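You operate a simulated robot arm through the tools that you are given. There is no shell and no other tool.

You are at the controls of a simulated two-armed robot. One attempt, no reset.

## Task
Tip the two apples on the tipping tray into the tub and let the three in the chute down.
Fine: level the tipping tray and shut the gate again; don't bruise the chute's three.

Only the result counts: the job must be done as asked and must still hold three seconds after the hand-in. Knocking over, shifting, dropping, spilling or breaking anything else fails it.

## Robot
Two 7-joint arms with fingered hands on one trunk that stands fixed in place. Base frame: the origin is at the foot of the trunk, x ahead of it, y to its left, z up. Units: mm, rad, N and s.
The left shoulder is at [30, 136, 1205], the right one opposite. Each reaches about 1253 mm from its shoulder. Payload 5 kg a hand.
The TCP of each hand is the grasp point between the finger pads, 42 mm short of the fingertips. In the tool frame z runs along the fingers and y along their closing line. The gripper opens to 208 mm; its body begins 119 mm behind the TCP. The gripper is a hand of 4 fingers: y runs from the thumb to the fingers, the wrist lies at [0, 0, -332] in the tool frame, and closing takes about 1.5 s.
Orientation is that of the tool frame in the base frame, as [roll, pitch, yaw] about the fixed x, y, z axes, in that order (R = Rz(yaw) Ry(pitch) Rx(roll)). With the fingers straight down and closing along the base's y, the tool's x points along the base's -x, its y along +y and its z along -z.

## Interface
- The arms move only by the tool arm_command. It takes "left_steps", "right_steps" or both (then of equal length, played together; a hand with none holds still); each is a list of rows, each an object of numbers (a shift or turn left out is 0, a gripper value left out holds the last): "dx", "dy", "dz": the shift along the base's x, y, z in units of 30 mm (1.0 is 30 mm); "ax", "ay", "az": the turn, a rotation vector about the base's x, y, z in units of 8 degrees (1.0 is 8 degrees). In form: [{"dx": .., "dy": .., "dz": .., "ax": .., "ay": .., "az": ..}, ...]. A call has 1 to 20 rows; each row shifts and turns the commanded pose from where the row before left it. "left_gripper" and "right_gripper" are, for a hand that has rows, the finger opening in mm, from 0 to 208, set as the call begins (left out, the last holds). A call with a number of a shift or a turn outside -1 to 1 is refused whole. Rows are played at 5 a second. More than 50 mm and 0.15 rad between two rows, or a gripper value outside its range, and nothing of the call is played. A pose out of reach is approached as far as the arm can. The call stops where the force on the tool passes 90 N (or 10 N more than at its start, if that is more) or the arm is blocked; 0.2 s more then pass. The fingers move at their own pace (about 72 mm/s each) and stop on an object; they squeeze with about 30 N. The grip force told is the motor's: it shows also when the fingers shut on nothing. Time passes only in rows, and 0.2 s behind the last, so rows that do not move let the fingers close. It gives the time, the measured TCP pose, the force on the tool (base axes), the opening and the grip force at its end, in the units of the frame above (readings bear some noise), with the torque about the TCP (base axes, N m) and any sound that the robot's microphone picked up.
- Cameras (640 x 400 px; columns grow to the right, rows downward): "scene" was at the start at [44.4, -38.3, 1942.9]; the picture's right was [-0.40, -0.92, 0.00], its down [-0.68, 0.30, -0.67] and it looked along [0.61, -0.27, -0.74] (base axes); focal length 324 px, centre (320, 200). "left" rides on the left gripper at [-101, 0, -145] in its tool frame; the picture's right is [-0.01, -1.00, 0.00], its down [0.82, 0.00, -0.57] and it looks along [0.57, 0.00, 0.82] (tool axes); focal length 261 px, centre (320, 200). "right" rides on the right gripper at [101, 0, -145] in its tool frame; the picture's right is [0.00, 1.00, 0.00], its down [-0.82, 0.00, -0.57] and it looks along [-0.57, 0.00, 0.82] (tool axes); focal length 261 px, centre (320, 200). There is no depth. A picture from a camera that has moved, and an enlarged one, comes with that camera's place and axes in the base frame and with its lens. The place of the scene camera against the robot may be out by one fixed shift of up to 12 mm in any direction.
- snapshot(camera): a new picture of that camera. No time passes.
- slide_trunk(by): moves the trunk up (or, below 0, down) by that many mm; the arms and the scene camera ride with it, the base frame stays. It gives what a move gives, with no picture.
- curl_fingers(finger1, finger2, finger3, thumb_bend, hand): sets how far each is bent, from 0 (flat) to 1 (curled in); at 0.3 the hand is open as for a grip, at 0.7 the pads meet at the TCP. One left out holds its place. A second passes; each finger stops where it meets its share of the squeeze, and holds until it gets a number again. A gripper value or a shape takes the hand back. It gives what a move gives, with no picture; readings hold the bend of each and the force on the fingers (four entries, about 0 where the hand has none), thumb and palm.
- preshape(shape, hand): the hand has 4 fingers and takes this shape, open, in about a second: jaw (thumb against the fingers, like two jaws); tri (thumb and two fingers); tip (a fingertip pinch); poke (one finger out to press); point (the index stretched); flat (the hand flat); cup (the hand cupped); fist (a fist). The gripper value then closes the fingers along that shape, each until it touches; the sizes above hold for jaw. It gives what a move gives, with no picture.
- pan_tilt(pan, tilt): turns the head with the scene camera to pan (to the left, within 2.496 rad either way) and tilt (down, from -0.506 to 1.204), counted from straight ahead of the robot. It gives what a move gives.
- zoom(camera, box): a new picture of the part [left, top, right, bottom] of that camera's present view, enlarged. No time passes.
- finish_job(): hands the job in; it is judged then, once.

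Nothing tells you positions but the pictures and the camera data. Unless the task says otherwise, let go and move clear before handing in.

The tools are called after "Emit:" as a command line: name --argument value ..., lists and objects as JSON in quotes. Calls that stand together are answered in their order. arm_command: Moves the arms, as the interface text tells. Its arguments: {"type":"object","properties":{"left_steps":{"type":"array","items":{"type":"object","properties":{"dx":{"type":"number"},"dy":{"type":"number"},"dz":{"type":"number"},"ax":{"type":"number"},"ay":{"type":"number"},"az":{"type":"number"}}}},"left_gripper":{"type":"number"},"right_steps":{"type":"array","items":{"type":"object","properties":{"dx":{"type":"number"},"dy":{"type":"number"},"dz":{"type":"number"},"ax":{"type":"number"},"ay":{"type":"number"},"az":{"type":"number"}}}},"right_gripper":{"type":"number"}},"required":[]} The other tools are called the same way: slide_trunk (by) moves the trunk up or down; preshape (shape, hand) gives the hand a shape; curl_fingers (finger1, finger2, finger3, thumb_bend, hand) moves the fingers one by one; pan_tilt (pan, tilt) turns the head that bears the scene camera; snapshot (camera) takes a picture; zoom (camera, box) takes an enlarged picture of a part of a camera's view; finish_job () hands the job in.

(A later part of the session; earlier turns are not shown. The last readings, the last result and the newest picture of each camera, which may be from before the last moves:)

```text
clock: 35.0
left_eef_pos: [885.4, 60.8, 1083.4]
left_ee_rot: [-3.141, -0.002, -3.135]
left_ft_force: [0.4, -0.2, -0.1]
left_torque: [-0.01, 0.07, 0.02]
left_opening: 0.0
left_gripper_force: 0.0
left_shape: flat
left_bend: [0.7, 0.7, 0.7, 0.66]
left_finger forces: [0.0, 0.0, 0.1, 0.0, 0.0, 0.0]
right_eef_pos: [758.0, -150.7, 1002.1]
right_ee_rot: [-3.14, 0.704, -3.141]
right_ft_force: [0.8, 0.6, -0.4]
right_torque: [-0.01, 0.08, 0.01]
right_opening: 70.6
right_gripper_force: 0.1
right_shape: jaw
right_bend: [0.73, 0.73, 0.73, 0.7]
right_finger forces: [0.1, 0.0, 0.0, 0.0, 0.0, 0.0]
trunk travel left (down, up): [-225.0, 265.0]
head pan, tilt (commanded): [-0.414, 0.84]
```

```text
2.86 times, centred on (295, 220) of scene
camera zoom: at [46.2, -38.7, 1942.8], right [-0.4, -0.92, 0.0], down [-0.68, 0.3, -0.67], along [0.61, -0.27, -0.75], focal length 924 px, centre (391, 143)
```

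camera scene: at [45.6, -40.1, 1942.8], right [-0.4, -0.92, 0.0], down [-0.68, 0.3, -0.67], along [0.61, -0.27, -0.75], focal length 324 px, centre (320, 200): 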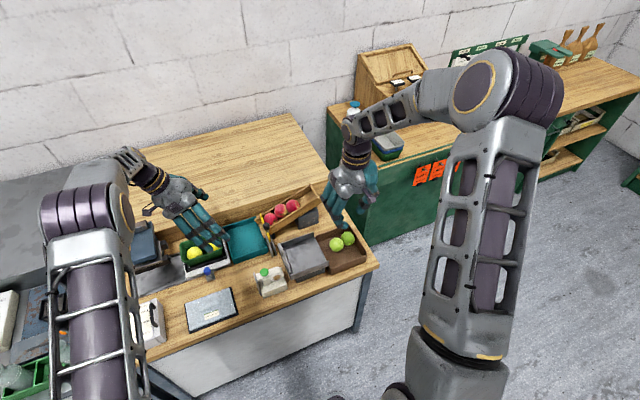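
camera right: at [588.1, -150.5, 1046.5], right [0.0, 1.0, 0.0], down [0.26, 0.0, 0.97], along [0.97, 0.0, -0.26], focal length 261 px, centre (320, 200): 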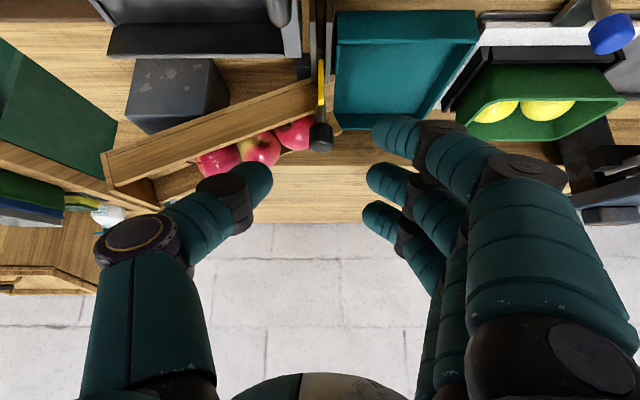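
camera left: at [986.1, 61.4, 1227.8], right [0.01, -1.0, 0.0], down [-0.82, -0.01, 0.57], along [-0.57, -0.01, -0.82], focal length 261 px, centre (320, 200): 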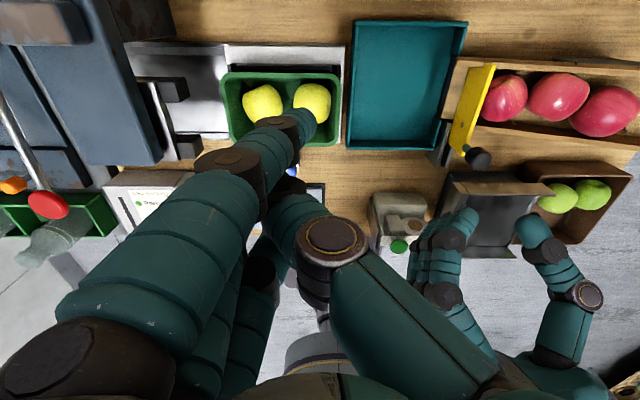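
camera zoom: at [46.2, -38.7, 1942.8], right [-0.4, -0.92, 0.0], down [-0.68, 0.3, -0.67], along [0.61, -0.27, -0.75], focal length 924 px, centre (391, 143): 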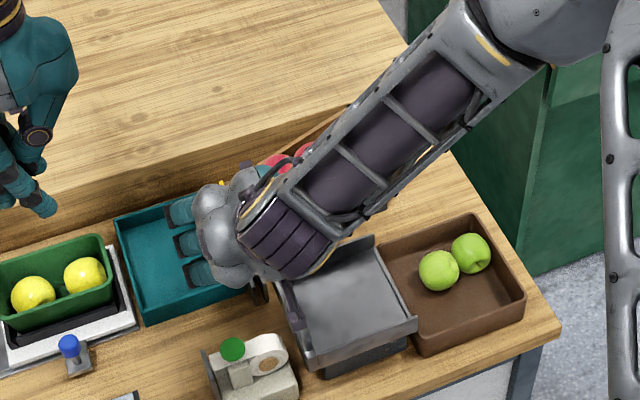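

Emit:
arm_command --right_steps '[{"dx": 0.0}, {"dx": 0.54, "dz": -0.62}, {"dx": 0.54, "dz": -0.62}, {"dx": 0.54, "dz": -0.62}]' --right_gripper 45

Emit:
snapshot --camera "right"

Emit:
zoom --camera "left" --box '[380, 30, 580, 250]'

```text
clock: 36.0
left_eef_pos: [884.2, 59.1, 1084.1]
left_ee_rot: [-3.14, -0.002, -3.136]
left_ft_force: [0.4, 0.6, 0.4]
left_torque: [-0.05, 0.07, -0.02]
left_opening: 0.0
left_gripper_force: 0.0
left_shape: flat
left_bend: [0.7, 0.7, 0.7, 0.66]
left_finger forces: [0.0, 0.1, 0.0, 0.1, 0.0, 0.0]
right_eef_pos: [808.0, -151.2, 944.4]
right_ee_rot: [-3.141, 0.702, 3.14]
right_ft_force: [0.2, -0.3, 0.3]
right_torque: [0.0, 0.08, 0.02]
right_opening: 45.6
right_gripper_force: 0.0
right_shape: jaw
right_bend: [0.73, 0.73, 0.73, 0.7]
right_finger forces: [0.0, 0.0, 0.0, 0.0, 0.0, 0.0]
trunk travel left (down, up): [-225.0, 265.0]
head pan, tilt (commanded): [-0.414, 0.84]
```

```text
taken
camera right: at [638.3, -150.8, 990.5], right [0.0, 1.0, 0.0], down [0.26, 0.0, 0.97], along [0.97, 0.0, -0.26], focal length 261 px, centre (320, 200)
```

right: 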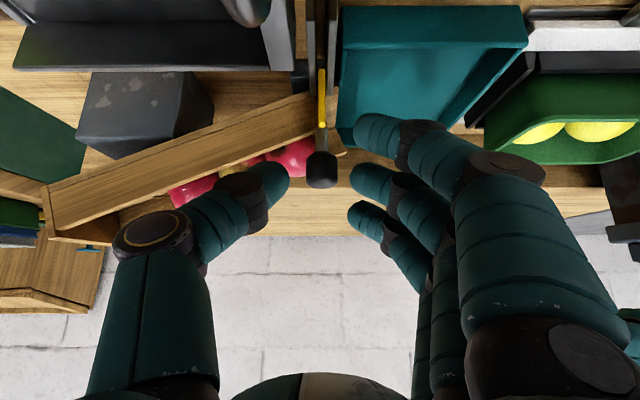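

```text
1.82 times, centred on (480, 140) of left
camera zoom: at [986.2, 61.5, 1227.7], right [0.01, -1.0, 0.0], down [-0.82, -0.01, 0.57], along [-0.57, -0.01, -0.82], focal length 474 px, centre (29, 309)
```

zoom: 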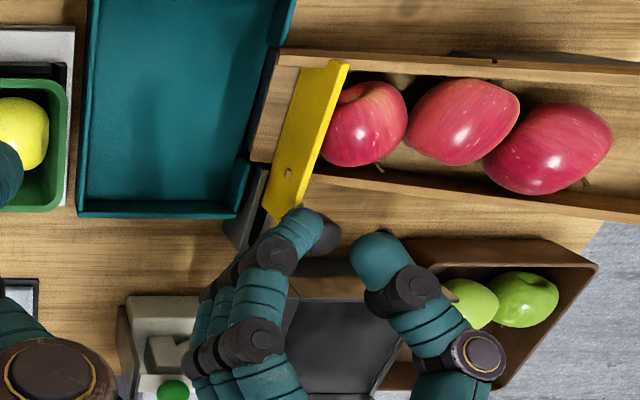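

Emit:
arm_command --right_steps '[{"dx": 0.27, "dz": -0.3}, {"dx": 0.27, "dz": -0.3}, {}]' --right_gripper 45

Emit:
arm_command --right_steps '[{}, {}, {}, {}, {}, {}, {}]' --right_gripper 0

Emit:
snapshot --camera "right"

Emit:
zoom --camera "left" --box '[380, 30, 580, 250]'

```text
clock: 36.8
left_eef_pos: [884.9, 60.0, 1083.5]
left_ee_rot: [3.142, 0.001, -3.137]
left_ft_force: [0.1, 0.1, 0.2]
left_torque: [-0.03, -0.04, 0.0]
left_opening: 0.1
left_gripper_force: 0.0
left_shape: flat
left_bend: [0.7, 0.7, 0.7, 0.66]
left_finger forces: [0.1, 0.0, 0.0, 0.1, 0.0, 0.1]
right_eef_pos: [823.1, -150.4, 928.0]
right_ee_rot: [3.141, 0.705, -3.141]
right_ft_force: [-0.2, 0.1, -0.7]
right_torque: [0.04, 0.01, 0.01]
right_opening: 45.3
right_gripper_force: 0.0
right_shape: jaw
right_bend: [0.73, 0.73, 0.73, 0.7]
right_finger forces: [0.0, 0.0, 0.0, 0.0, 0.0, 0.0]
trunk travel left (down, up): [-225.0, 265.0]
head pan, tilt (commanded): [-0.414, 0.84]
```

```text
clock: 38.4
left_eef_pos: [885.1, 58.6, 1084.7]
left_ee_rot: [3.14, 0.0, -3.137]
left_ft_force: [0.0, 0.0, 0.1]
left_torque: [-0.03, 0.03, 0.04]
left_opening: 0.2
left_gripper_force: 0.0
left_shape: flat
left_bend: [0.7, 0.7, 0.7, 0.66]
left_finger forces: [0.0, 0.1, 0.1, 0.0, 0.1, 0.0]
right_eef_pos: [822.8, -152.1, 927.4]
right_ee_rot: [-3.141, 0.703, 3.139]
right_ft_force: [0.9, -4.1, -0.9]
right_torque: [0.29, 0.2, -0.17]
right_opening: 8.1
right_gripper_force: 30.3
right_shape: jaw
right_bend: [0.7, 0.72, 0.7, 0.7]
right_finger forces: [10.7, 9.7, 0.0, 0.1, 25.5, 0.0]
trunk travel left (down, up): [-225.0, 265.0]
head pan, tilt (commanded): [-0.414, 0.84]
```

```text
taken
camera right: at [652.5, -151.3, 973.2], right [0.0, 1.0, 0.0], down [0.26, 0.0, 0.97], along [0.97, 0.0, -0.26], focal length 261 px, centre (320, 200)
```

right: 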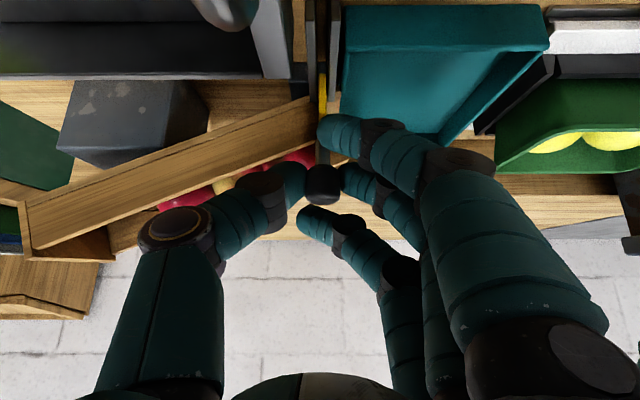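

```text
1.82 times, centred on (480, 140) of left
camera zoom: at [985.2, 61.5, 1228.9], right [0.01, -1.0, 0.0], down [-0.82, -0.01, 0.57], along [-0.57, -0.01, -0.82], focal length 474 px, centre (29, 309)
```

zoom: 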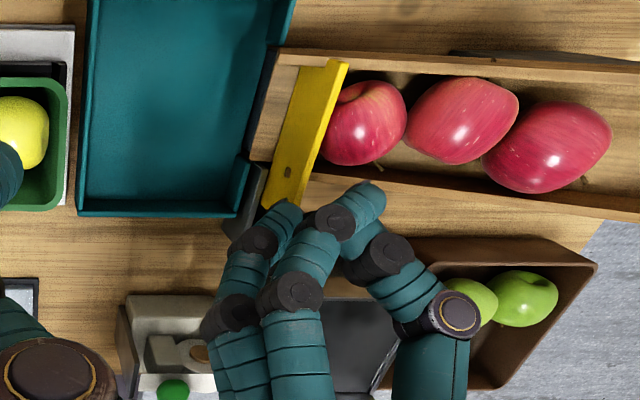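

The knob is held by two fingers and the thumb. I'll do a gentle test pull of about 10 mm toward the robot and check the force and whether the plate follows.

Emit:
arm_command --right_steps '[{"dx": -0.1}, {"dx": -0.12}, {"dx": -0.12}]'

Emit:
zoom --camera "left" --box '[380, 30, 580, 250]'

Emit:
zoom --camera "right" --box '[220, 40, 420, 240]'

```text
clock: 39.2
left_eef_pos: [884.1, 59.6, 1083.9]
left_ee_rot: [-3.142, 0.001, -3.136]
left_ft_force: [0.1, -0.3, 0.1]
left_torque: [-0.02, -0.01, 0.02]
left_opening: 0.3
left_gripper_force: 0.0
left_shape: flat
left_bend: [0.7, 0.7, 0.7, 0.66]
left_finger forces: [0.0, 0.0, 0.1, 0.1, 0.1, 0.1]
right_eef_pos: [811.3, -150.5, 928.2]
right_ee_rot: [-3.14, 0.701, 3.142]
right_ft_force: [-0.4, -3.9, -0.8]
right_torque: [0.32, 0.34, -0.1]
right_opening: 8.1
right_gripper_force: 30.4
right_shape: jaw
right_bend: [0.7, 0.72, 0.7, 0.7]
right_finger forces: [19.8, 9.4, 0.0, 0.1, 26.1, 0.0]
trunk travel left (down, up): [-225.0, 265.0]
head pan, tilt (commanded): [-0.414, 0.84]
```

```text
1.82 times, centred on (480, 140) of left
camera zoom: at [985.1, 61.6, 1229.0], right [0.01, -1.0, 0.0], down [-0.82, -0.01, 0.57], along [-0.57, -0.01, -0.82], focal length 474 px, centre (29, 309)
```

zoom: 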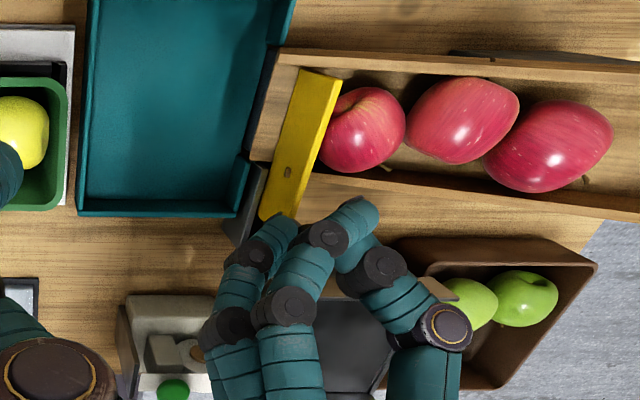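

```text
2.00 times, centred on (320, 140) of right
camera zoom: at [641.8, -151.2, 973.4], right [0.0, 1.0, 0.0], down [0.26, 0.0, 0.97], along [0.97, 0.0, -0.26], focal length 521 px, centre (320, 320)
```

zoom: 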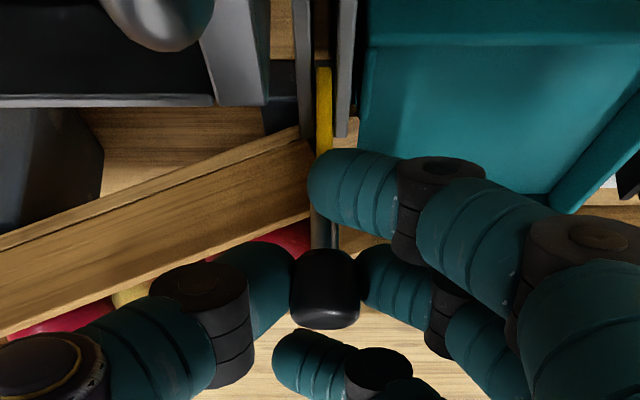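

The gate slides freely with almost no force. I'll keep hold of the knob and bring the left hand, tilted back about 20°, over the tub as a brake in front of the chute exit.

Emit:
arm_command --left_steps '[{"dx": 0.14, "dy": -0.7, "dz": -0.4, "ax": -0.5}, {"dx": 0.13, "dy": -0.7, "dz": -0.5, "ax": -0.5}, {"dx": 0.13, "dy": -0.7, "dz": -0.8, "ax": -0.5}, {"dx": 0.13, "dy": -0.6, "dz": -0.9, "ax": -0.5}, {"dx": 0.13, "dy": -0.6, "dz": -0.9, "ax": -0.5}]'

Emit:
snapshot --camera "left"

Emit:
snapshot --camera "right"

Emit:
zoom --camera "scene" --box '[200, 150, 390, 290]'

```text
clock: 40.4
left_eef_pos: [904.7, -39.4, 978.1]
left_ee_rot: [-2.792, 0.0, -3.136]
left_ft_force: [0.9, 1.3, 0.6]
left_torque: [0.02, 0.11, -0.04]
left_opening: 0.2
left_gripper_force: 0.0
left_shape: flat
left_bend: [0.7, 0.7, 0.7, 0.66]
left_finger forces: [0.0, 0.1, 0.0, 0.0, 0.1, 0.0]
right_eef_pos: [813.3, -150.8, 927.8]
right_ee_rot: [3.139, 0.703, 3.141]
right_ft_force: [0.3, -3.5, 0.0]
right_torque: [0.36, 0.39, -0.1]
right_opening: 8.1
right_gripper_force: 29.7
right_shape: jaw
right_bend: [0.7, 0.72, 0.7, 0.7]
right_finger forces: [20.3, 9.6, 0.1, 0.1, 26.1, 0.0]
trunk travel left (down, up): [-225.0, 265.0]
head pan, tilt (commanded): [-0.414, 0.84]
```

```text
taken
camera left: at [1005.0, 13.0, 1114.5], right [0.01, -0.94, 0.34], down [-0.82, 0.19, 0.54], along [-0.57, -0.29, -0.77], focal length 261 px, centre (320, 200)
```

left: 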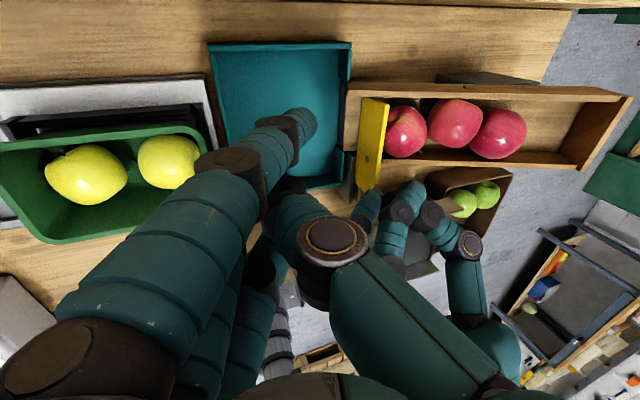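

```text
taken
camera right: at [642.8, -151.2, 973.3], right [0.0, 1.0, 0.0], down [0.26, 0.0, 0.97], along [0.97, 0.0, -0.26], focal length 261 px, centre (320, 200)
```

right: 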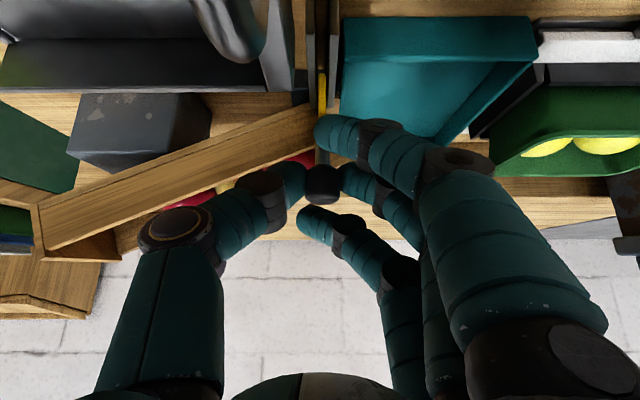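

```text
2.86 times, centred on (295, 220) of scene
camera zoom: at [45.5, -38.4, 1942.9], right [-0.4, -0.92, 0.0], down [-0.68, 0.3, -0.67], along [0.61, -0.27, -0.74], focal length 924 px, centre (391, 143)
```

zoom: 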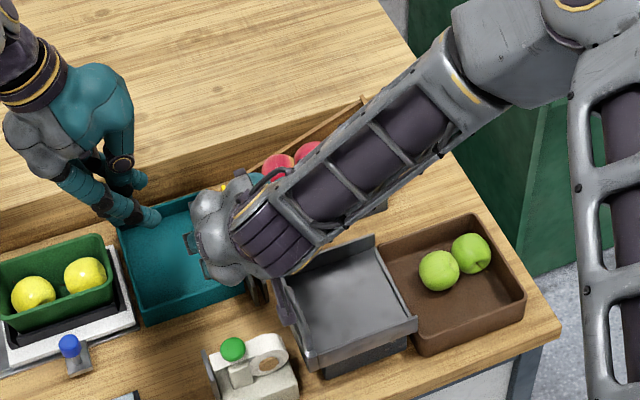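

Emit:
arm_command --left_steps '[{"dy": -0.17, "dz": -0.86}, {"dy": -0.17, "dz": -0.86}, {"dy": -0.17, "dz": -0.86}, {"dy": -0.17, "dz": -0.76}]'

Emit:
snapshot --camera "left"

Emit:
zoom --camera "right" --box '[290, 0, 560, 200]'

Emit:
zoom --camera "scene" --box '[200, 150, 390, 290]'

```text
clock: 41.4
left_eef_pos: [903.5, -58.1, 880.3]
left_ee_rot: [-2.793, -0.002, -3.137]
left_ft_force: [0.1, -0.6, 1.2]
left_torque: [0.05, 0.1, -0.04]
left_opening: 0.0
left_gripper_force: 0.0
left_shape: flat
left_bend: [0.7, 0.7, 0.7, 0.66]
left_finger forces: [0.0, 0.0, 0.1, 0.0, 0.0, 0.0]
right_eef_pos: [812.7, -151.8, 926.7]
right_ee_rot: [-3.141, 0.702, -3.142]
right_ft_force: [0.6, -3.7, -0.2]
right_torque: [0.38, 0.38, -0.07]
right_opening: 8.2
right_gripper_force: 29.8
right_shape: jaw
right_bend: [0.7, 0.72, 0.7, 0.7]
right_finger forces: [20.1, 9.6, 0.0, 0.1, 25.6, 0.1]
trunk travel left (down, up): [-225.0, 265.0]
head pan, tilt (commanded): [-0.414, 0.84]
```

```text
taken
camera left: at [1004.2, -7.4, 1015.1], right [0.01, -0.94, 0.34], down [-0.82, 0.19, 0.54], along [-0.57, -0.29, -0.77], focal length 261 px, centre (320, 200)
```

left: 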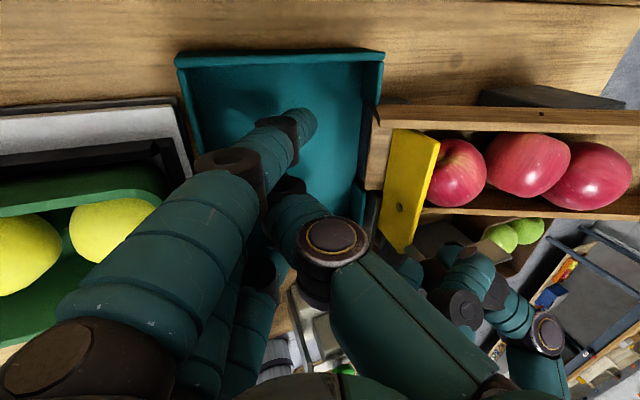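

```text
2.00 times, centred on (425, 100) of right
camera zoom: at [642.3, -151.3, 973.3], right [0.0, 1.0, 0.0], down [0.26, 0.0, 0.97], along [0.97, 0.0, -0.26], focal length 521 px, centre (110, 400)
```

zoom: 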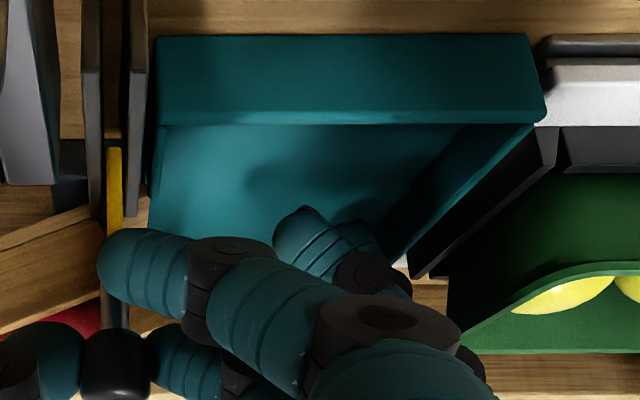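

```text
2.86 times, centred on (295, 220) of scene
camera zoom: at [45.0, -38.9, 1942.9], right [-0.4, -0.92, 0.0], down [-0.68, 0.3, -0.67], along [0.61, -0.27, -0.74], focal length 924 px, centre (391, 143)
```

zoom: 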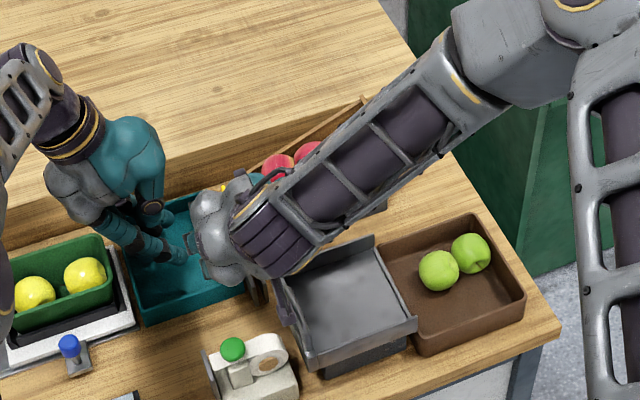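

Emit:
arm_command --left_steps '[{"dy": -0.5}, {"dy": -0.5}, {"dy": -0.4, "dz": -0.1}]'

Emit:
snapshot --camera "left"

Emit:
zoom --camera "left" --box '[200, 30, 500, 230]'

Emit:
zoom --camera "right" --box '[290, 0, 560, 200]'

```text
clock: 42.2
left_eef_pos: [902.7, -100.9, 875.4]
left_ee_rot: [-2.792, 0.0, -3.136]
left_ft_force: [-0.6, -0.2, -0.4]
left_torque: [0.02, 0.04, 0.01]
left_opening: 0.1
left_gripper_force: 0.3
left_shape: flat
left_bend: [0.7, 0.7, 0.7, 0.66]
left_finger forces: [0.1, 0.0, 0.1, 0.1, 0.0, 0.1]
right_eef_pos: [810.6, -151.9, 927.8]
right_ee_rot: [3.141, 0.704, 3.141]
right_ft_force: [0.3, -3.1, -0.4]
right_torque: [0.38, 0.37, -0.1]
right_opening: 8.2
right_gripper_force: 29.8
right_shape: jaw
right_bend: [0.7, 0.72, 0.7, 0.7]
right_finger forces: [20.0, 9.7, 0.0, 0.1, 25.4, 0.0]
trunk travel left (down, up): [-225.0, 265.0]
head pan, tilt (commanded): [-0.414, 0.84]
```

```text
taken
camera left: at [1004.2, -50.0, 1012.3], right [0.01, -0.94, 0.34], down [-0.82, 0.19, 0.54], along [-0.57, -0.29, -0.77], focal length 261 px, centre (320, 200)
```

left: 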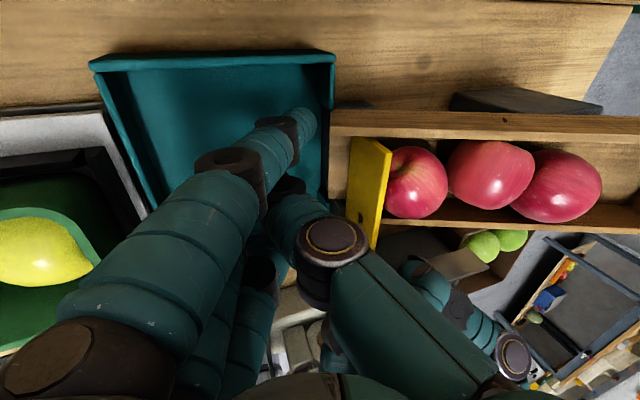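

```text
2.00 times, centred on (350, 130) of left
camera zoom: at [1004.2, -50.0, 1012.3], right [0.01, -0.94, 0.34], down [-0.82, 0.19, 0.54], along [-0.57, -0.29, -0.77], focal length 521 px, centre (260, 340)
```

zoom: 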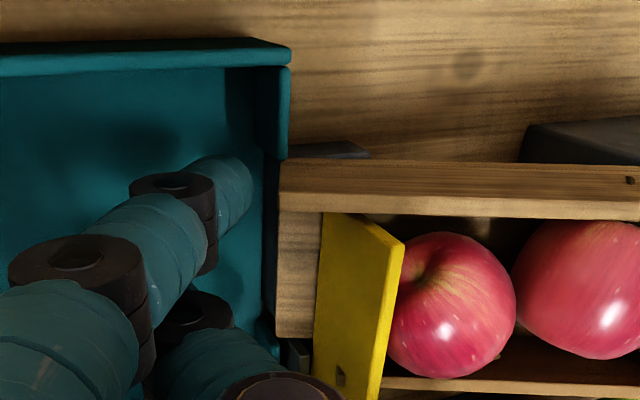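

```text
2.00 times, centred on (425, 100) of right
camera zoom: at [642.0, -151.3, 973.4], right [0.0, 1.0, 0.0], down [0.26, 0.0, 0.97], along [0.97, 0.0, -0.26], focal length 521 px, centre (110, 400)
```

zoom: 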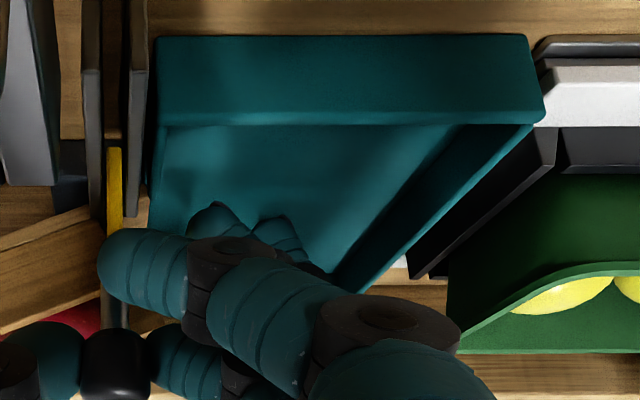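

Emit:
arm_command --left_steps '[{"dy": -0.15}, {"dy": -0.13}, {}]'

Emit:
zoom --camera "left" --box '[200, 30, 500, 230]'

Emit:
zoom --camera "right" --box '[290, 20, 450, 140]'

Emit:
zoom --camera "scene" --box '[220, 170, 340, 260]'

```text
clock: 43.0
left_eef_pos: [903.7, -110.0, 873.7]
left_ee_rot: [-2.792, -0.002, -3.136]
left_ft_force: [0.0, 0.4, 0.9]
left_torque: [-0.03, 0.0, 0.01]
left_opening: 0.0
left_gripper_force: 0.1
left_shape: flat
left_bend: [0.7, 0.7, 0.7, 0.66]
left_finger forces: [0.0, 0.0, 0.0, 0.0, 0.0, 0.0]
right_eef_pos: [813.2, -151.4, 927.6]
right_ee_rot: [3.141, 0.704, 3.141]
right_ft_force: [-0.3, -3.3, 0.8]
right_torque: [0.39, 0.41, -0.08]
right_opening: 8.1
right_gripper_force: 29.6
right_shape: jaw
right_bend: [0.7, 0.72, 0.7, 0.7]
right_finger forces: [20.3, 9.7, 0.0, 0.0, 25.4, 0.0]
trunk travel left (down, up): [-225.0, 265.0]
head pan, tilt (commanded): [-0.414, 0.84]
```

```text
2.00 times, centred on (350, 130) of left
camera zoom: at [1004.5, -58.1, 1011.2], right [0.01, -0.94, 0.34], down [-0.82, 0.19, 0.54], along [-0.57, -0.29, -0.77], focal length 521 px, centre (260, 340)
```

zoom: 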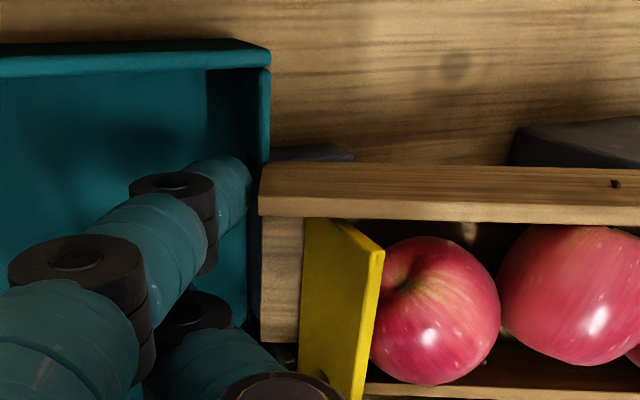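

```text
3.33 times, centred on (370, 80) of right
camera zoom: at [641.9, -151.3, 973.4], right [0.0, 1.0, 0.0], down [0.26, 0.0, 0.97], along [0.97, 0.0, -0.26], focal length 869 px, centre (153, 600)
```

zoom: 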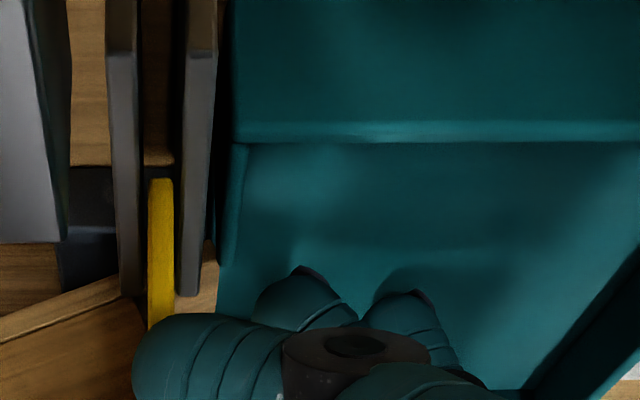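

```text
4.44 times, centred on (280, 215) of scene
camera zoom: at [44.6, -38.6, 1942.9], right [-0.4, -0.92, 0.0], down [-0.68, 0.3, -0.67], along [0.61, -0.27, -0.74], focal length 1438 px, centre (498, 133)
```

zoom: 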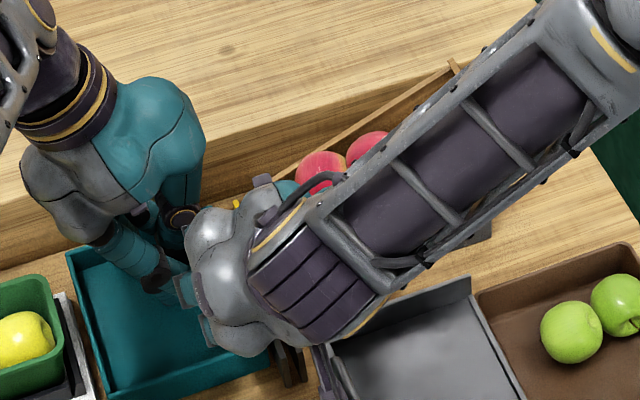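

The cradle is in place just beyond the chute lip, without touching anything. Now I'll open the gate slowly, first about 45 mm more, which is not yet enough to release an apple.

Emit:
arm_command --right_steps '[{"dx": -0.19}, {"dx": -0.19}, {"dx": -0.19}, {"dx": -0.19}, {"dx": -0.19}, {"dx": -0.19}, {"dx": -0.19}]'

Emit:
zoom --camera "left" --box '[200, 30, 500, 230]'

Emit:
zoom --camera "right" --box '[220, 0, 460, 200]'

```text
clock: 44.6
left_eef_pos: [903.7, -109.5, 875.7]
left_ee_rot: [-2.793, -0.002, -3.136]
left_ft_force: [-0.2, 0.5, 0.4]
left_torque: [0.0, -0.04, -0.02]
left_opening: 0.0
left_gripper_force: 0.1
left_shape: flat
left_bend: [0.7, 0.7, 0.7, 0.66]
left_finger forces: [0.0, 0.1, 0.1, 0.1, 0.0, 0.0]
right_eef_pos: [773.4, -151.9, 927.7]
right_ee_rot: [3.141, 0.702, -3.14]
right_ft_force: [0.3, -4.8, -2.7]
right_torque: [0.33, 0.35, -0.11]
right_opening: 7.8
right_gripper_force: 29.8
right_shape: jaw
right_bend: [0.7, 0.72, 0.7, 0.7]
right_finger forces: [18.7, 9.6, 0.1, 0.0, 25.6, 0.0]
trunk travel left (down, up): [-225.0, 265.0]
head pan, tilt (commanded): [-0.414, 0.84]
```

```text
2.00 times, centred on (350, 130) of left
camera zoom: at [1004.6, -58.0, 1011.3], right [0.01, -0.94, 0.34], down [-0.82, 0.19, 0.54], along [-0.57, -0.29, -0.77], focal length 521 px, centre (260, 340)
```

zoom: 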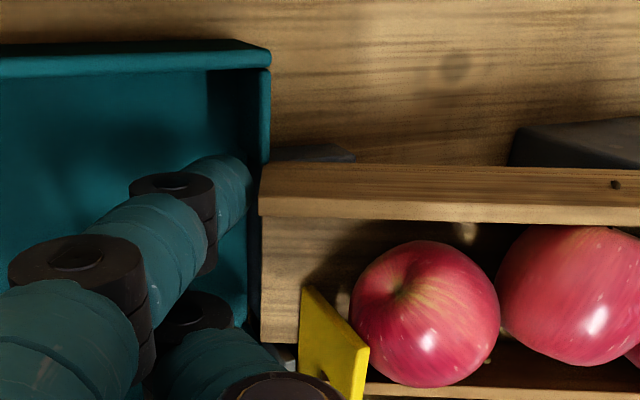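

```text
2.00 times, centred on (340, 100) of right
camera zoom: at [602.8, -151.2, 973.5], right [0.0, 1.0, 0.0], down [0.26, 0.0, 0.97], along [0.97, 0.0, -0.26], focal length 521 px, centre (280, 400)
```

zoom: 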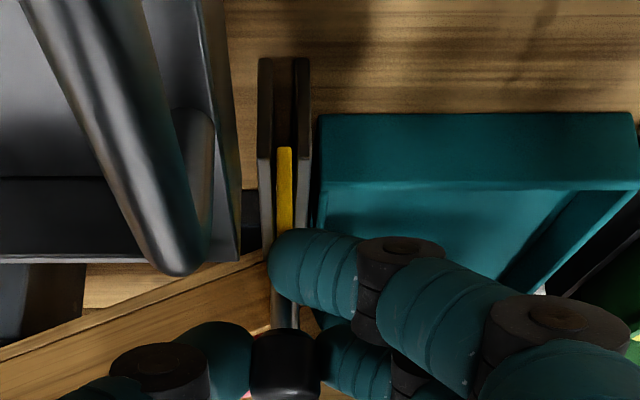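

Emit:
arm_command --right_steps '[{"dx": -0.1}, {"dx": -0.1}, {"dx": -0.1}, {"dx": -0.1}]'

Emit:
zoom --camera "left" --box '[200, 30, 500, 230]'

```text
clock: 45.6
left_eef_pos: [903.5, -109.8, 874.8]
left_ee_rot: [-2.792, -0.002, -3.137]
left_ft_force: [-0.1, 0.6, 0.8]
left_torque: [0.0, -0.01, -0.01]
left_opening: 0.0
left_gripper_force: 0.1
left_shape: flat
left_bend: [0.7, 0.7, 0.7, 0.66]
left_finger forces: [0.0, 0.0, 0.0, 0.0, 0.1, 0.0]
right_eef_pos: [759.9, -150.7, 927.3]
right_ee_rot: [-3.14, 0.704, 3.141]
right_ft_force: [-1.0, -6.4, 0.4]
right_torque: [0.27, 0.35, -0.18]
right_opening: 7.8
right_gripper_force: 29.9
right_shape: jaw
right_bend: [0.7, 0.72, 0.7, 0.7]
right_finger forces: [18.9, 9.4, 0.1, 0.0, 27.6, 0.0]
trunk travel left (down, up): [-225.0, 265.0]
head pan, tilt (commanded): [-0.414, 0.84]
```

```text
2.00 times, centred on (350, 130) of left
camera zoom: at [1004.6, -58.2, 1011.4], right [0.01, -0.94, 0.34], down [-0.82, 0.19, 0.54], along [-0.57, -0.29, -0.77], focal length 521 px, centre (260, 340)
```

zoom: 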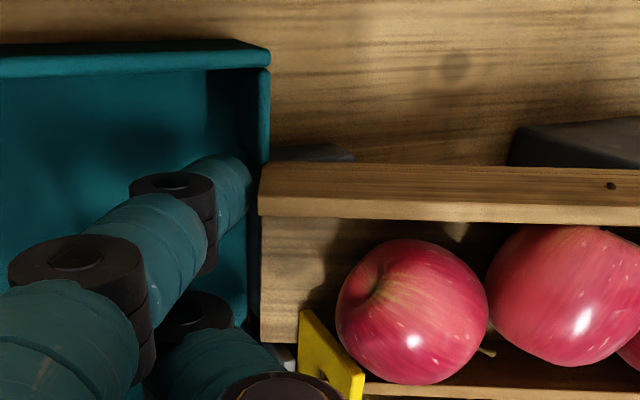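

Emit:
arm_command --right_steps '[{"dx": -0.08}, {"dx": -0.08}, {"dx": -0.08}]'

Emit:
zoom --camera "left" --box '[200, 30, 500, 230]'

```text
clock: 46.4
left_eef_pos: [903.2, -108.1, 875.7]
left_ee_rot: [-2.792, -0.003, -3.137]
left_ft_force: [-0.8, 3.0, 0.9]
left_torque: [0.01, 0.0, 0.02]
left_opening: 0.1
left_gripper_force: 0.0
left_shape: flat
left_bend: [0.7, 0.7, 0.7, 0.66]
left_finger forces: [0.1, 0.0, 0.4, 0.0, 0.1, 0.0]
right_eef_pos: [753.7, -151.5, 927.4]
right_ee_rot: [3.141, 0.703, 3.141]
right_ft_force: [0.6, -7.0, -0.1]
right_torque: [0.2, 0.35, -0.19]
right_opening: 7.9
right_gripper_force: 30.2
right_shape: jaw
right_bend: [0.7, 0.72, 0.7, 0.7]
right_finger forces: [18.5, 9.2, 0.0, 0.1, 28.1, 0.0]
trunk travel left (down, up): [-225.0, 265.0]
head pan, tilt (commanded): [-0.414, 0.84]
```

```text
2.00 times, centred on (350, 130) of left
camera zoom: at [1004.6, -57.7, 1011.5], right [0.01, -0.94, 0.34], down [-0.82, 0.19, 0.54], along [-0.57, -0.29, -0.77], focal length 521 px, centre (260, 340)
```

zoom: 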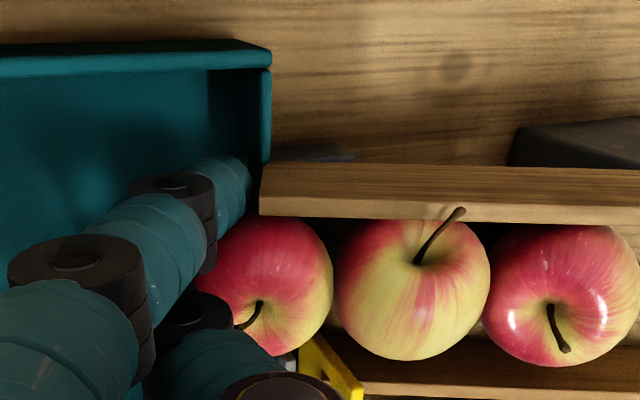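

The first apple has rolled gently into the cradle (about 3 N), with the other two right behind it. I'll nudge the cradle back a few millimetres so the gap between apples one and two lines up with the gate plate.

Emit:
arm_command --left_steps '[{"dy": -0.1}, {"dy": -0.1}, {}]'

Emit:
zoom --camera "left" --box '[200, 30, 500, 230]'

Emit:
zoom --camera "right" --box '[220, 0, 460, 200]'

```text
clock: 47.2
left_eef_pos: [903.3, -115.0, 876.3]
left_ee_rot: [-2.792, -0.001, -3.136]
left_ft_force: [0.7, 3.4, 1.4]
left_torque: [0.13, -0.05, 0.1]
left_opening: 0.2
left_gripper_force: 0.0
left_shape: flat
left_bend: [0.7, 0.7, 0.7, 0.65]
left_finger forces: [2.1, 0.1, 0.0, 0.0, 0.0, 0.0]
right_eef_pos: [753.1, -151.2, 927.7]
right_ee_rot: [3.141, 0.703, 3.14]
right_ft_force: [-0.9, -8.0, 2.9]
right_torque: [0.2, 0.3, -0.19]
right_opening: 7.9
right_gripper_force: 30.4
right_shape: jaw
right_bend: [0.7, 0.72, 0.7, 0.7]
right_finger forces: [18.4, 9.3, 0.0, 0.1, 29.0, 0.1]
trunk travel left (down, up): [-225.0, 265.0]
head pan, tilt (commanded): [-0.414, 0.84]
```

```text
2.00 times, centred on (350, 130) of left
camera zoom: at [1004.2, -63.4, 1012.1], right [0.01, -0.94, 0.34], down [-0.82, 0.19, 0.54], along [-0.57, -0.29, -0.77], focal length 521 px, centre (260, 340)
```

zoom: 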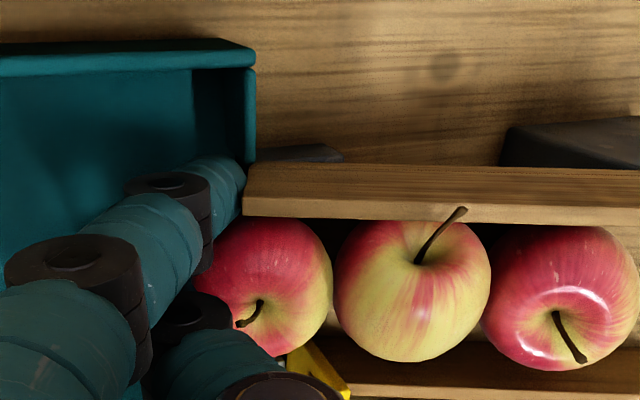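

```text
2.00 times, centred on (340, 100) of right
camera zoom: at [582.9, -150.9, 973.3], right [0.0, 1.0, 0.0], down [0.26, 0.0, 0.97], along [0.97, 0.0, -0.26], focal length 521 px, centre (280, 400)
```

zoom: 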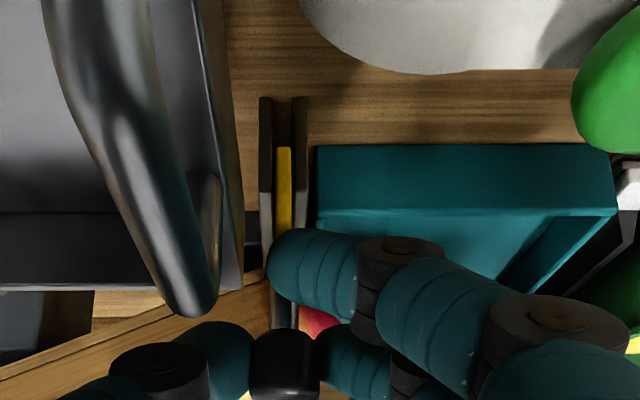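

Apples one and two now touch right at the gate plane. I'll close the gate slowly between them, checking forces and the picture as it goes.

Emit:
arm_command --right_steps '[{"dx": 0.1}, {"dx": 0.1}, {"dx": 0.1}, {"dx": 0.1}, {"dx": 0.1}]'

Emit:
zoom --camera "left" --box '[200, 30, 500, 230]'

```text
clock: 48.4
left_eef_pos: [903.1, -114.1, 875.8]
left_ee_rot: [-2.792, 0.001, -3.137]
left_ft_force: [3.4, 5.7, 0.4]
left_torque: [0.14, -0.13, 0.05]
left_opening: 0.0
left_gripper_force: 0.0
left_shape: flat
left_bend: [0.7, 0.7, 0.7, 0.65]
left_finger forces: [3.7, 0.0, 0.0, 0.0, 0.0, 0.0]
right_eef_pos: [768.8, -150.8, 928.4]
right_ee_rot: [3.141, 0.704, 3.141]
right_ft_force: [-4.8, -9.3, 2.3]
right_torque: [0.2, 0.42, -0.22]
right_opening: 8.0
right_gripper_force: 29.6
right_shape: jaw
right_bend: [0.7, 0.72, 0.7, 0.7]
right_finger forces: [19.5, 9.3, 0.0, 0.0, 29.8, 0.0]
trunk travel left (down, up): [-225.0, 265.0]
head pan, tilt (commanded): [-0.414, 0.84]
```

```text
2.00 times, centred on (350, 130) of left
camera zoom: at [1004.4, -63.2, 1012.2], right [0.01, -0.94, 0.34], down [-0.82, 0.19, 0.54], along [-0.57, -0.29, -0.77], focal length 521 px, centre (260, 340)
```

zoom: 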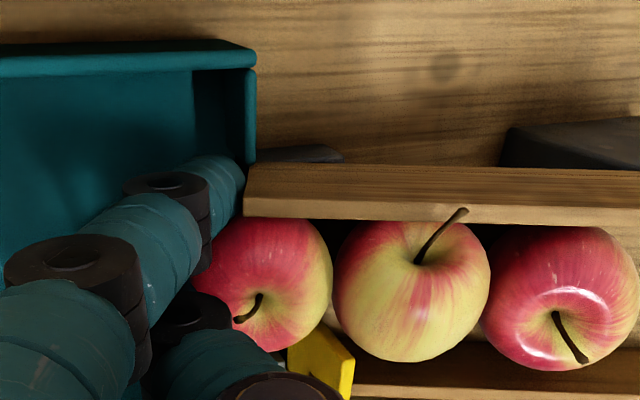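

Emit:
arm_command --right_steps '[{"dx": 0.1}, {"dx": 0.1}, {"dx": 0.0}]' --left_steps '[{"dy": 0.05}, {"dy": 0.05}, {}]'

Emit:
zoom --camera "left" --box '[200, 30, 500, 230]'

```text
clock: 49.2
left_eef_pos: [902.3, -112.6, 876.5]
left_ee_rot: [-2.792, -0.001, -3.136]
left_ft_force: [5.4, 6.1, 1.2]
left_torque: [0.19, -0.27, 0.1]
left_opening: 0.1
left_gripper_force: 0.0
left_shape: flat
left_bend: [0.7, 0.7, 0.7, 0.65]
left_finger forces: [7.1, 0.0, 0.0, 0.1, 0.1, 0.0]
right_eef_pos: [773.6, -151.4, 928.2]
right_ee_rot: [3.14, 0.703, 3.141]
right_ft_force: [-18.3, -9.2, 2.1]
right_torque: [0.19, 0.95, -0.28]
right_opening: 8.2
right_gripper_force: 30.0
right_shape: jaw
right_bend: [0.7, 0.72, 0.7, 0.7]
right_finger forces: [25.1, 8.9, 0.0, 0.0, 31.0, 0.0]
trunk travel left (down, up): [-225.0, 265.0]
head pan, tilt (commanded): [-0.414, 0.84]
```

```text
2.00 times, centred on (350, 130) of left
camera zoom: at [1003.2, -60.8, 1012.5], right [0.01, -0.94, 0.34], down [-0.82, 0.19, 0.54], along [-0.57, -0.29, -0.77], focal length 521 px, centre (260, 340)
```

zoom: 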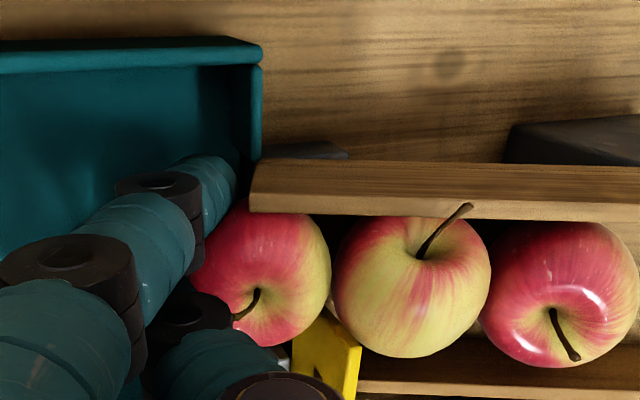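

The plate is catching apple one's rear flank and the force is rising, so I'll back the gate off at once and let the cradle retreat a few millimetres.

Emit:
arm_command --right_steps '[{"dx": -0.15}, {"dx": -0.15}, {}]'

Emit:
arm_command --left_steps '[{"dy": 0.05}, {"dy": 0.05}, {"dy": 0.05}, {}]'

Emit:
zoom --camera "left" --box '[200, 30, 500, 230]'

Emit:
zoom --camera "right" --box '[220, 0, 460, 200]'

```text
clock: 50.0
left_eef_pos: [902.8, -112.4, 874.3]
left_ee_rot: [-2.791, -0.005, -3.138]
left_ft_force: [0.1, 0.7, -1.1]
left_torque: [-0.03, -0.01, 0.04]
left_opening: 0.0
left_gripper_force: 0.1
left_shape: flat
left_bend: [0.7, 0.7, 0.7, 0.65]
left_finger forces: [0.8, 0.1, 0.0, 0.0, 0.0, 0.0]
right_eef_pos: [766.5, -151.1, 927.2]
right_ee_rot: [3.141, 0.704, -3.141]
right_ft_force: [0.8, -5.9, -9.5]
right_torque: [0.22, 0.4, -0.12]
right_opening: 7.8
right_gripper_force: 29.8
right_shape: jaw
right_bend: [0.7, 0.72, 0.7, 0.7]
right_finger forces: [15.4, 9.2, 0.1, 0.0, 25.4, 0.0]
trunk travel left (down, up): [-225.0, 265.0]
head pan, tilt (commanded): [-0.414, 0.84]
```

```text
clock: 51.0
left_eef_pos: [903.5, -108.9, 876.1]
left_ee_rot: [-2.792, -0.002, -3.137]
left_ft_force: [-0.7, 0.6, -0.1]
left_torque: [-0.01, 0.03, -0.02]
left_opening: 0.0
left_gripper_force: 0.1
left_shape: flat
left_bend: [0.7, 0.7, 0.7, 0.65]
left_finger forces: [0.3, 0.0, 0.0, 0.0, 0.0, 0.1]
right_eef_pos: [765.4, -151.2, 927.2]
right_ee_rot: [-3.14, 0.703, 3.14]
right_ft_force: [0.2, -5.5, -8.6]
right_torque: [0.27, 0.39, -0.09]
right_opening: 7.7
right_gripper_force: 30.0
right_shape: jaw
right_bend: [0.7, 0.72, 0.7, 0.7]
right_finger forces: [15.8, 9.4, 0.1, 0.0, 25.0, 0.0]
trunk travel left (down, up): [-225.0, 265.0]
head pan, tilt (commanded): [-0.414, 0.84]
```

```text
2.00 times, centred on (350, 130) of left
camera zoom: at [1004.6, -57.3, 1011.4], right [0.01, -0.94, 0.34], down [-0.82, 0.19, 0.54], along [-0.57, -0.29, -0.77], focal length 521 px, centre (260, 340)
```

zoom: 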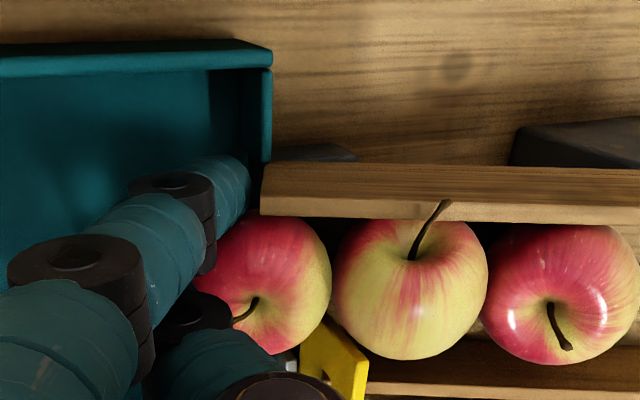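

```text
2.00 times, centred on (340, 100) of right
camera zoom: at [596.3, -151.0, 973.9], right [0.0, 1.0, 0.0], down [0.26, 0.0, 0.97], along [0.97, 0.0, -0.26], focal length 521 px, centre (280, 400)
```

zoom: 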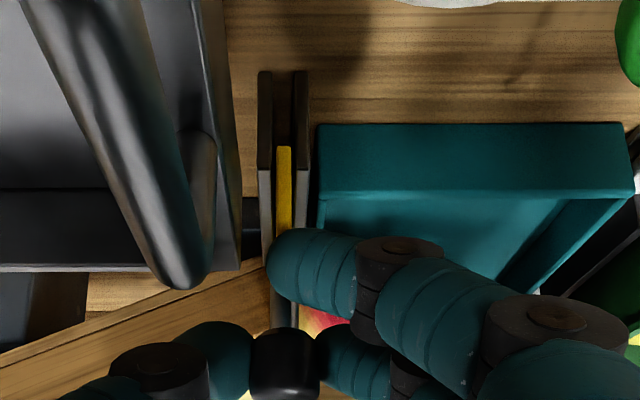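

With the gate left at this partly closed position the opening is narrower than an apple, so it holds apples two and three while apple one is free in the cradle. Now I'll retreat the left hand very slowly to let apple one down over the lip.

Emit:
arm_command --left_steps '[{"dy": 0.07}, {"dy": 0.07}, {"dy": 0.07}, {"dy": 0.07}, {"dy": 0.07}, {"dy": 0.07}]'

Emit:
zoom --camera "left" --box '[200, 30, 500, 230]'

Emit:
zoom --camera "right" --box '[220, 0, 460, 200]'

```text
clock: 52.4
left_eef_pos: [904.6, -96.0, 875.0]
left_ee_rot: [-2.793, -0.002, -3.136]
left_ft_force: [-0.3, 0.6, -0.4]
left_torque: [-0.04, 0.01, 0.0]
left_opening: 0.1
left_gripper_force: 0.1
left_shape: flat
left_bend: [0.7, 0.7, 0.7, 0.66]
left_finger forces: [0.3, 0.0, 0.3, 0.0, 0.0, 0.0]
right_eef_pos: [767.0, -150.6, 929.0]
right_ee_rot: [-3.141, 0.703, 3.141]
right_ft_force: [-0.4, -5.0, -7.9]
right_torque: [0.3, 0.36, -0.1]
right_opening: 8.0
right_gripper_force: 30.1
right_shape: jaw
right_bend: [0.7, 0.72, 0.7, 0.7]
right_finger forces: [16.6, 9.5, 0.0, 0.0, 24.7, 0.0]
trunk travel left (down, up): [-225.0, 265.0]
head pan, tilt (commanded): [-0.414, 0.84]
```

```text
2.00 times, centred on (350, 130) of left
camera zoom: at [1004.9, -44.2, 1010.8], right [0.01, -0.94, 0.34], down [-0.82, 0.19, 0.54], along [-0.57, -0.29, -0.77], focal length 521 px, centre (260, 340)
```

zoom: 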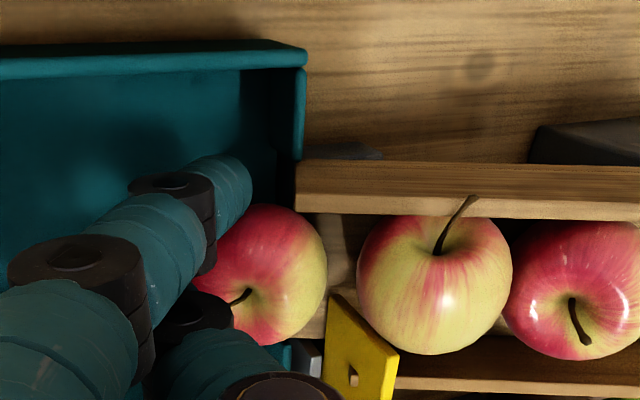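

```text
2.00 times, centred on (340, 100) of right
camera zoom: at [596.3, -151.0, 973.9], right [0.0, 1.0, 0.0], down [0.26, 0.0, 0.97], along [0.97, 0.0, -0.26], focal length 521 px, centre (280, 400)
```

zoom: 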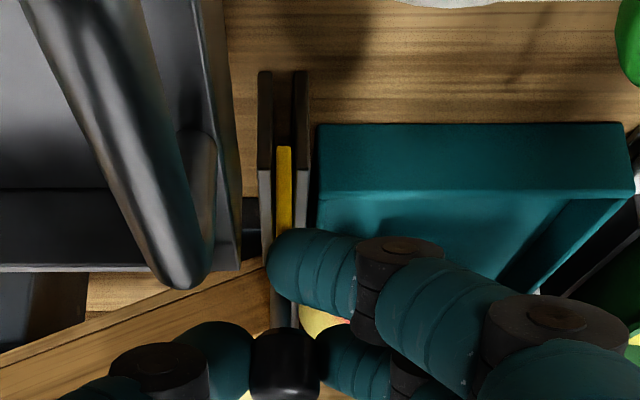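

It works: apple one follows the cradle at a fraction of a newton, and apple two stays back at the gate. I'll keep retreating slowly.

Emit:
arm_command --left_steps '[{"dy": 0.06}, {"dy": 0.06}, {"dy": 0.06}, {"dy": 0.06}, {"dy": 0.06}, {"dy": 0.06}, {"dy": 0.06}, {"dy": 0.06}]'

Emit:
zoom --camera "left" --box '[200, 30, 500, 230]'

Emit:
zoom --camera "right" --box '[220, 0, 460, 200]'

```text
clock: 54.2
left_eef_pos: [902.6, -81.5, 875.9]
left_ee_rot: [-2.792, -0.002, -3.136]
left_ft_force: [-0.1, 0.1, -0.6]
left_torque: [-0.04, -0.02, 0.03]
left_opening: 0.0
left_gripper_force: 0.0
left_shape: flat
left_bend: [0.7, 0.7, 0.7, 0.66]
left_finger forces: [0.0, 0.1, 0.0, 0.1, 0.0, 0.1]
right_eef_pos: [767.3, -150.5, 928.3]
right_ee_rot: [3.141, 0.704, -3.141]
right_ft_force: [0.2, -4.3, -8.7]
right_torque: [0.3, 0.44, -0.13]
right_opening: 7.5
right_gripper_force: 30.1
right_shape: jaw
right_bend: [0.7, 0.72, 0.7, 0.7]
right_finger forces: [16.5, 9.5, 0.0, 0.0, 24.4, 0.0]
trunk travel left (down, up): [-225.0, 265.0]
head pan, tilt (commanded): [-0.414, 0.84]
```

```text
2.00 times, centred on (350, 130) of left
camera zoom: at [1004.8, -29.3, 1011.3], right [0.01, -0.94, 0.34], down [-0.82, 0.19, 0.54], along [-0.57, -0.29, -0.77], focal length 521 px, centre (260, 340)
```

zoom: 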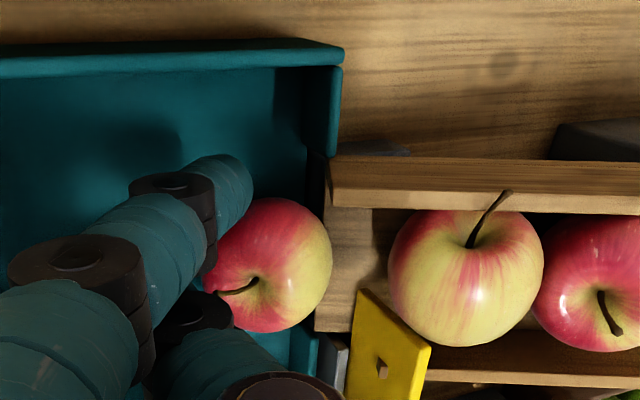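

```text
2.00 times, centred on (340, 100) of right
camera zoom: at [596.3, -151.0, 973.9], right [0.0, 1.0, 0.0], down [0.26, 0.0, 0.97], along [0.97, 0.0, -0.26], focal length 521 px, centre (280, 400)
```

zoom: 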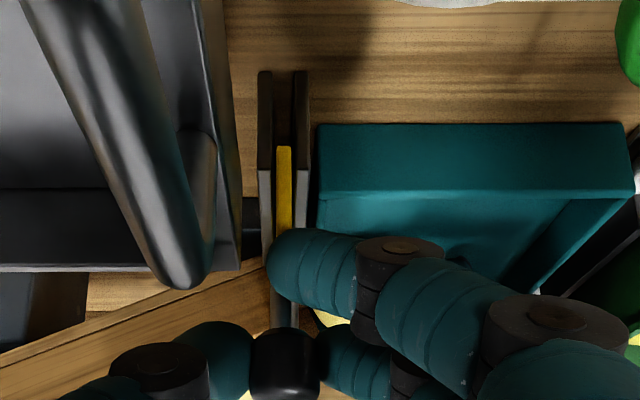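

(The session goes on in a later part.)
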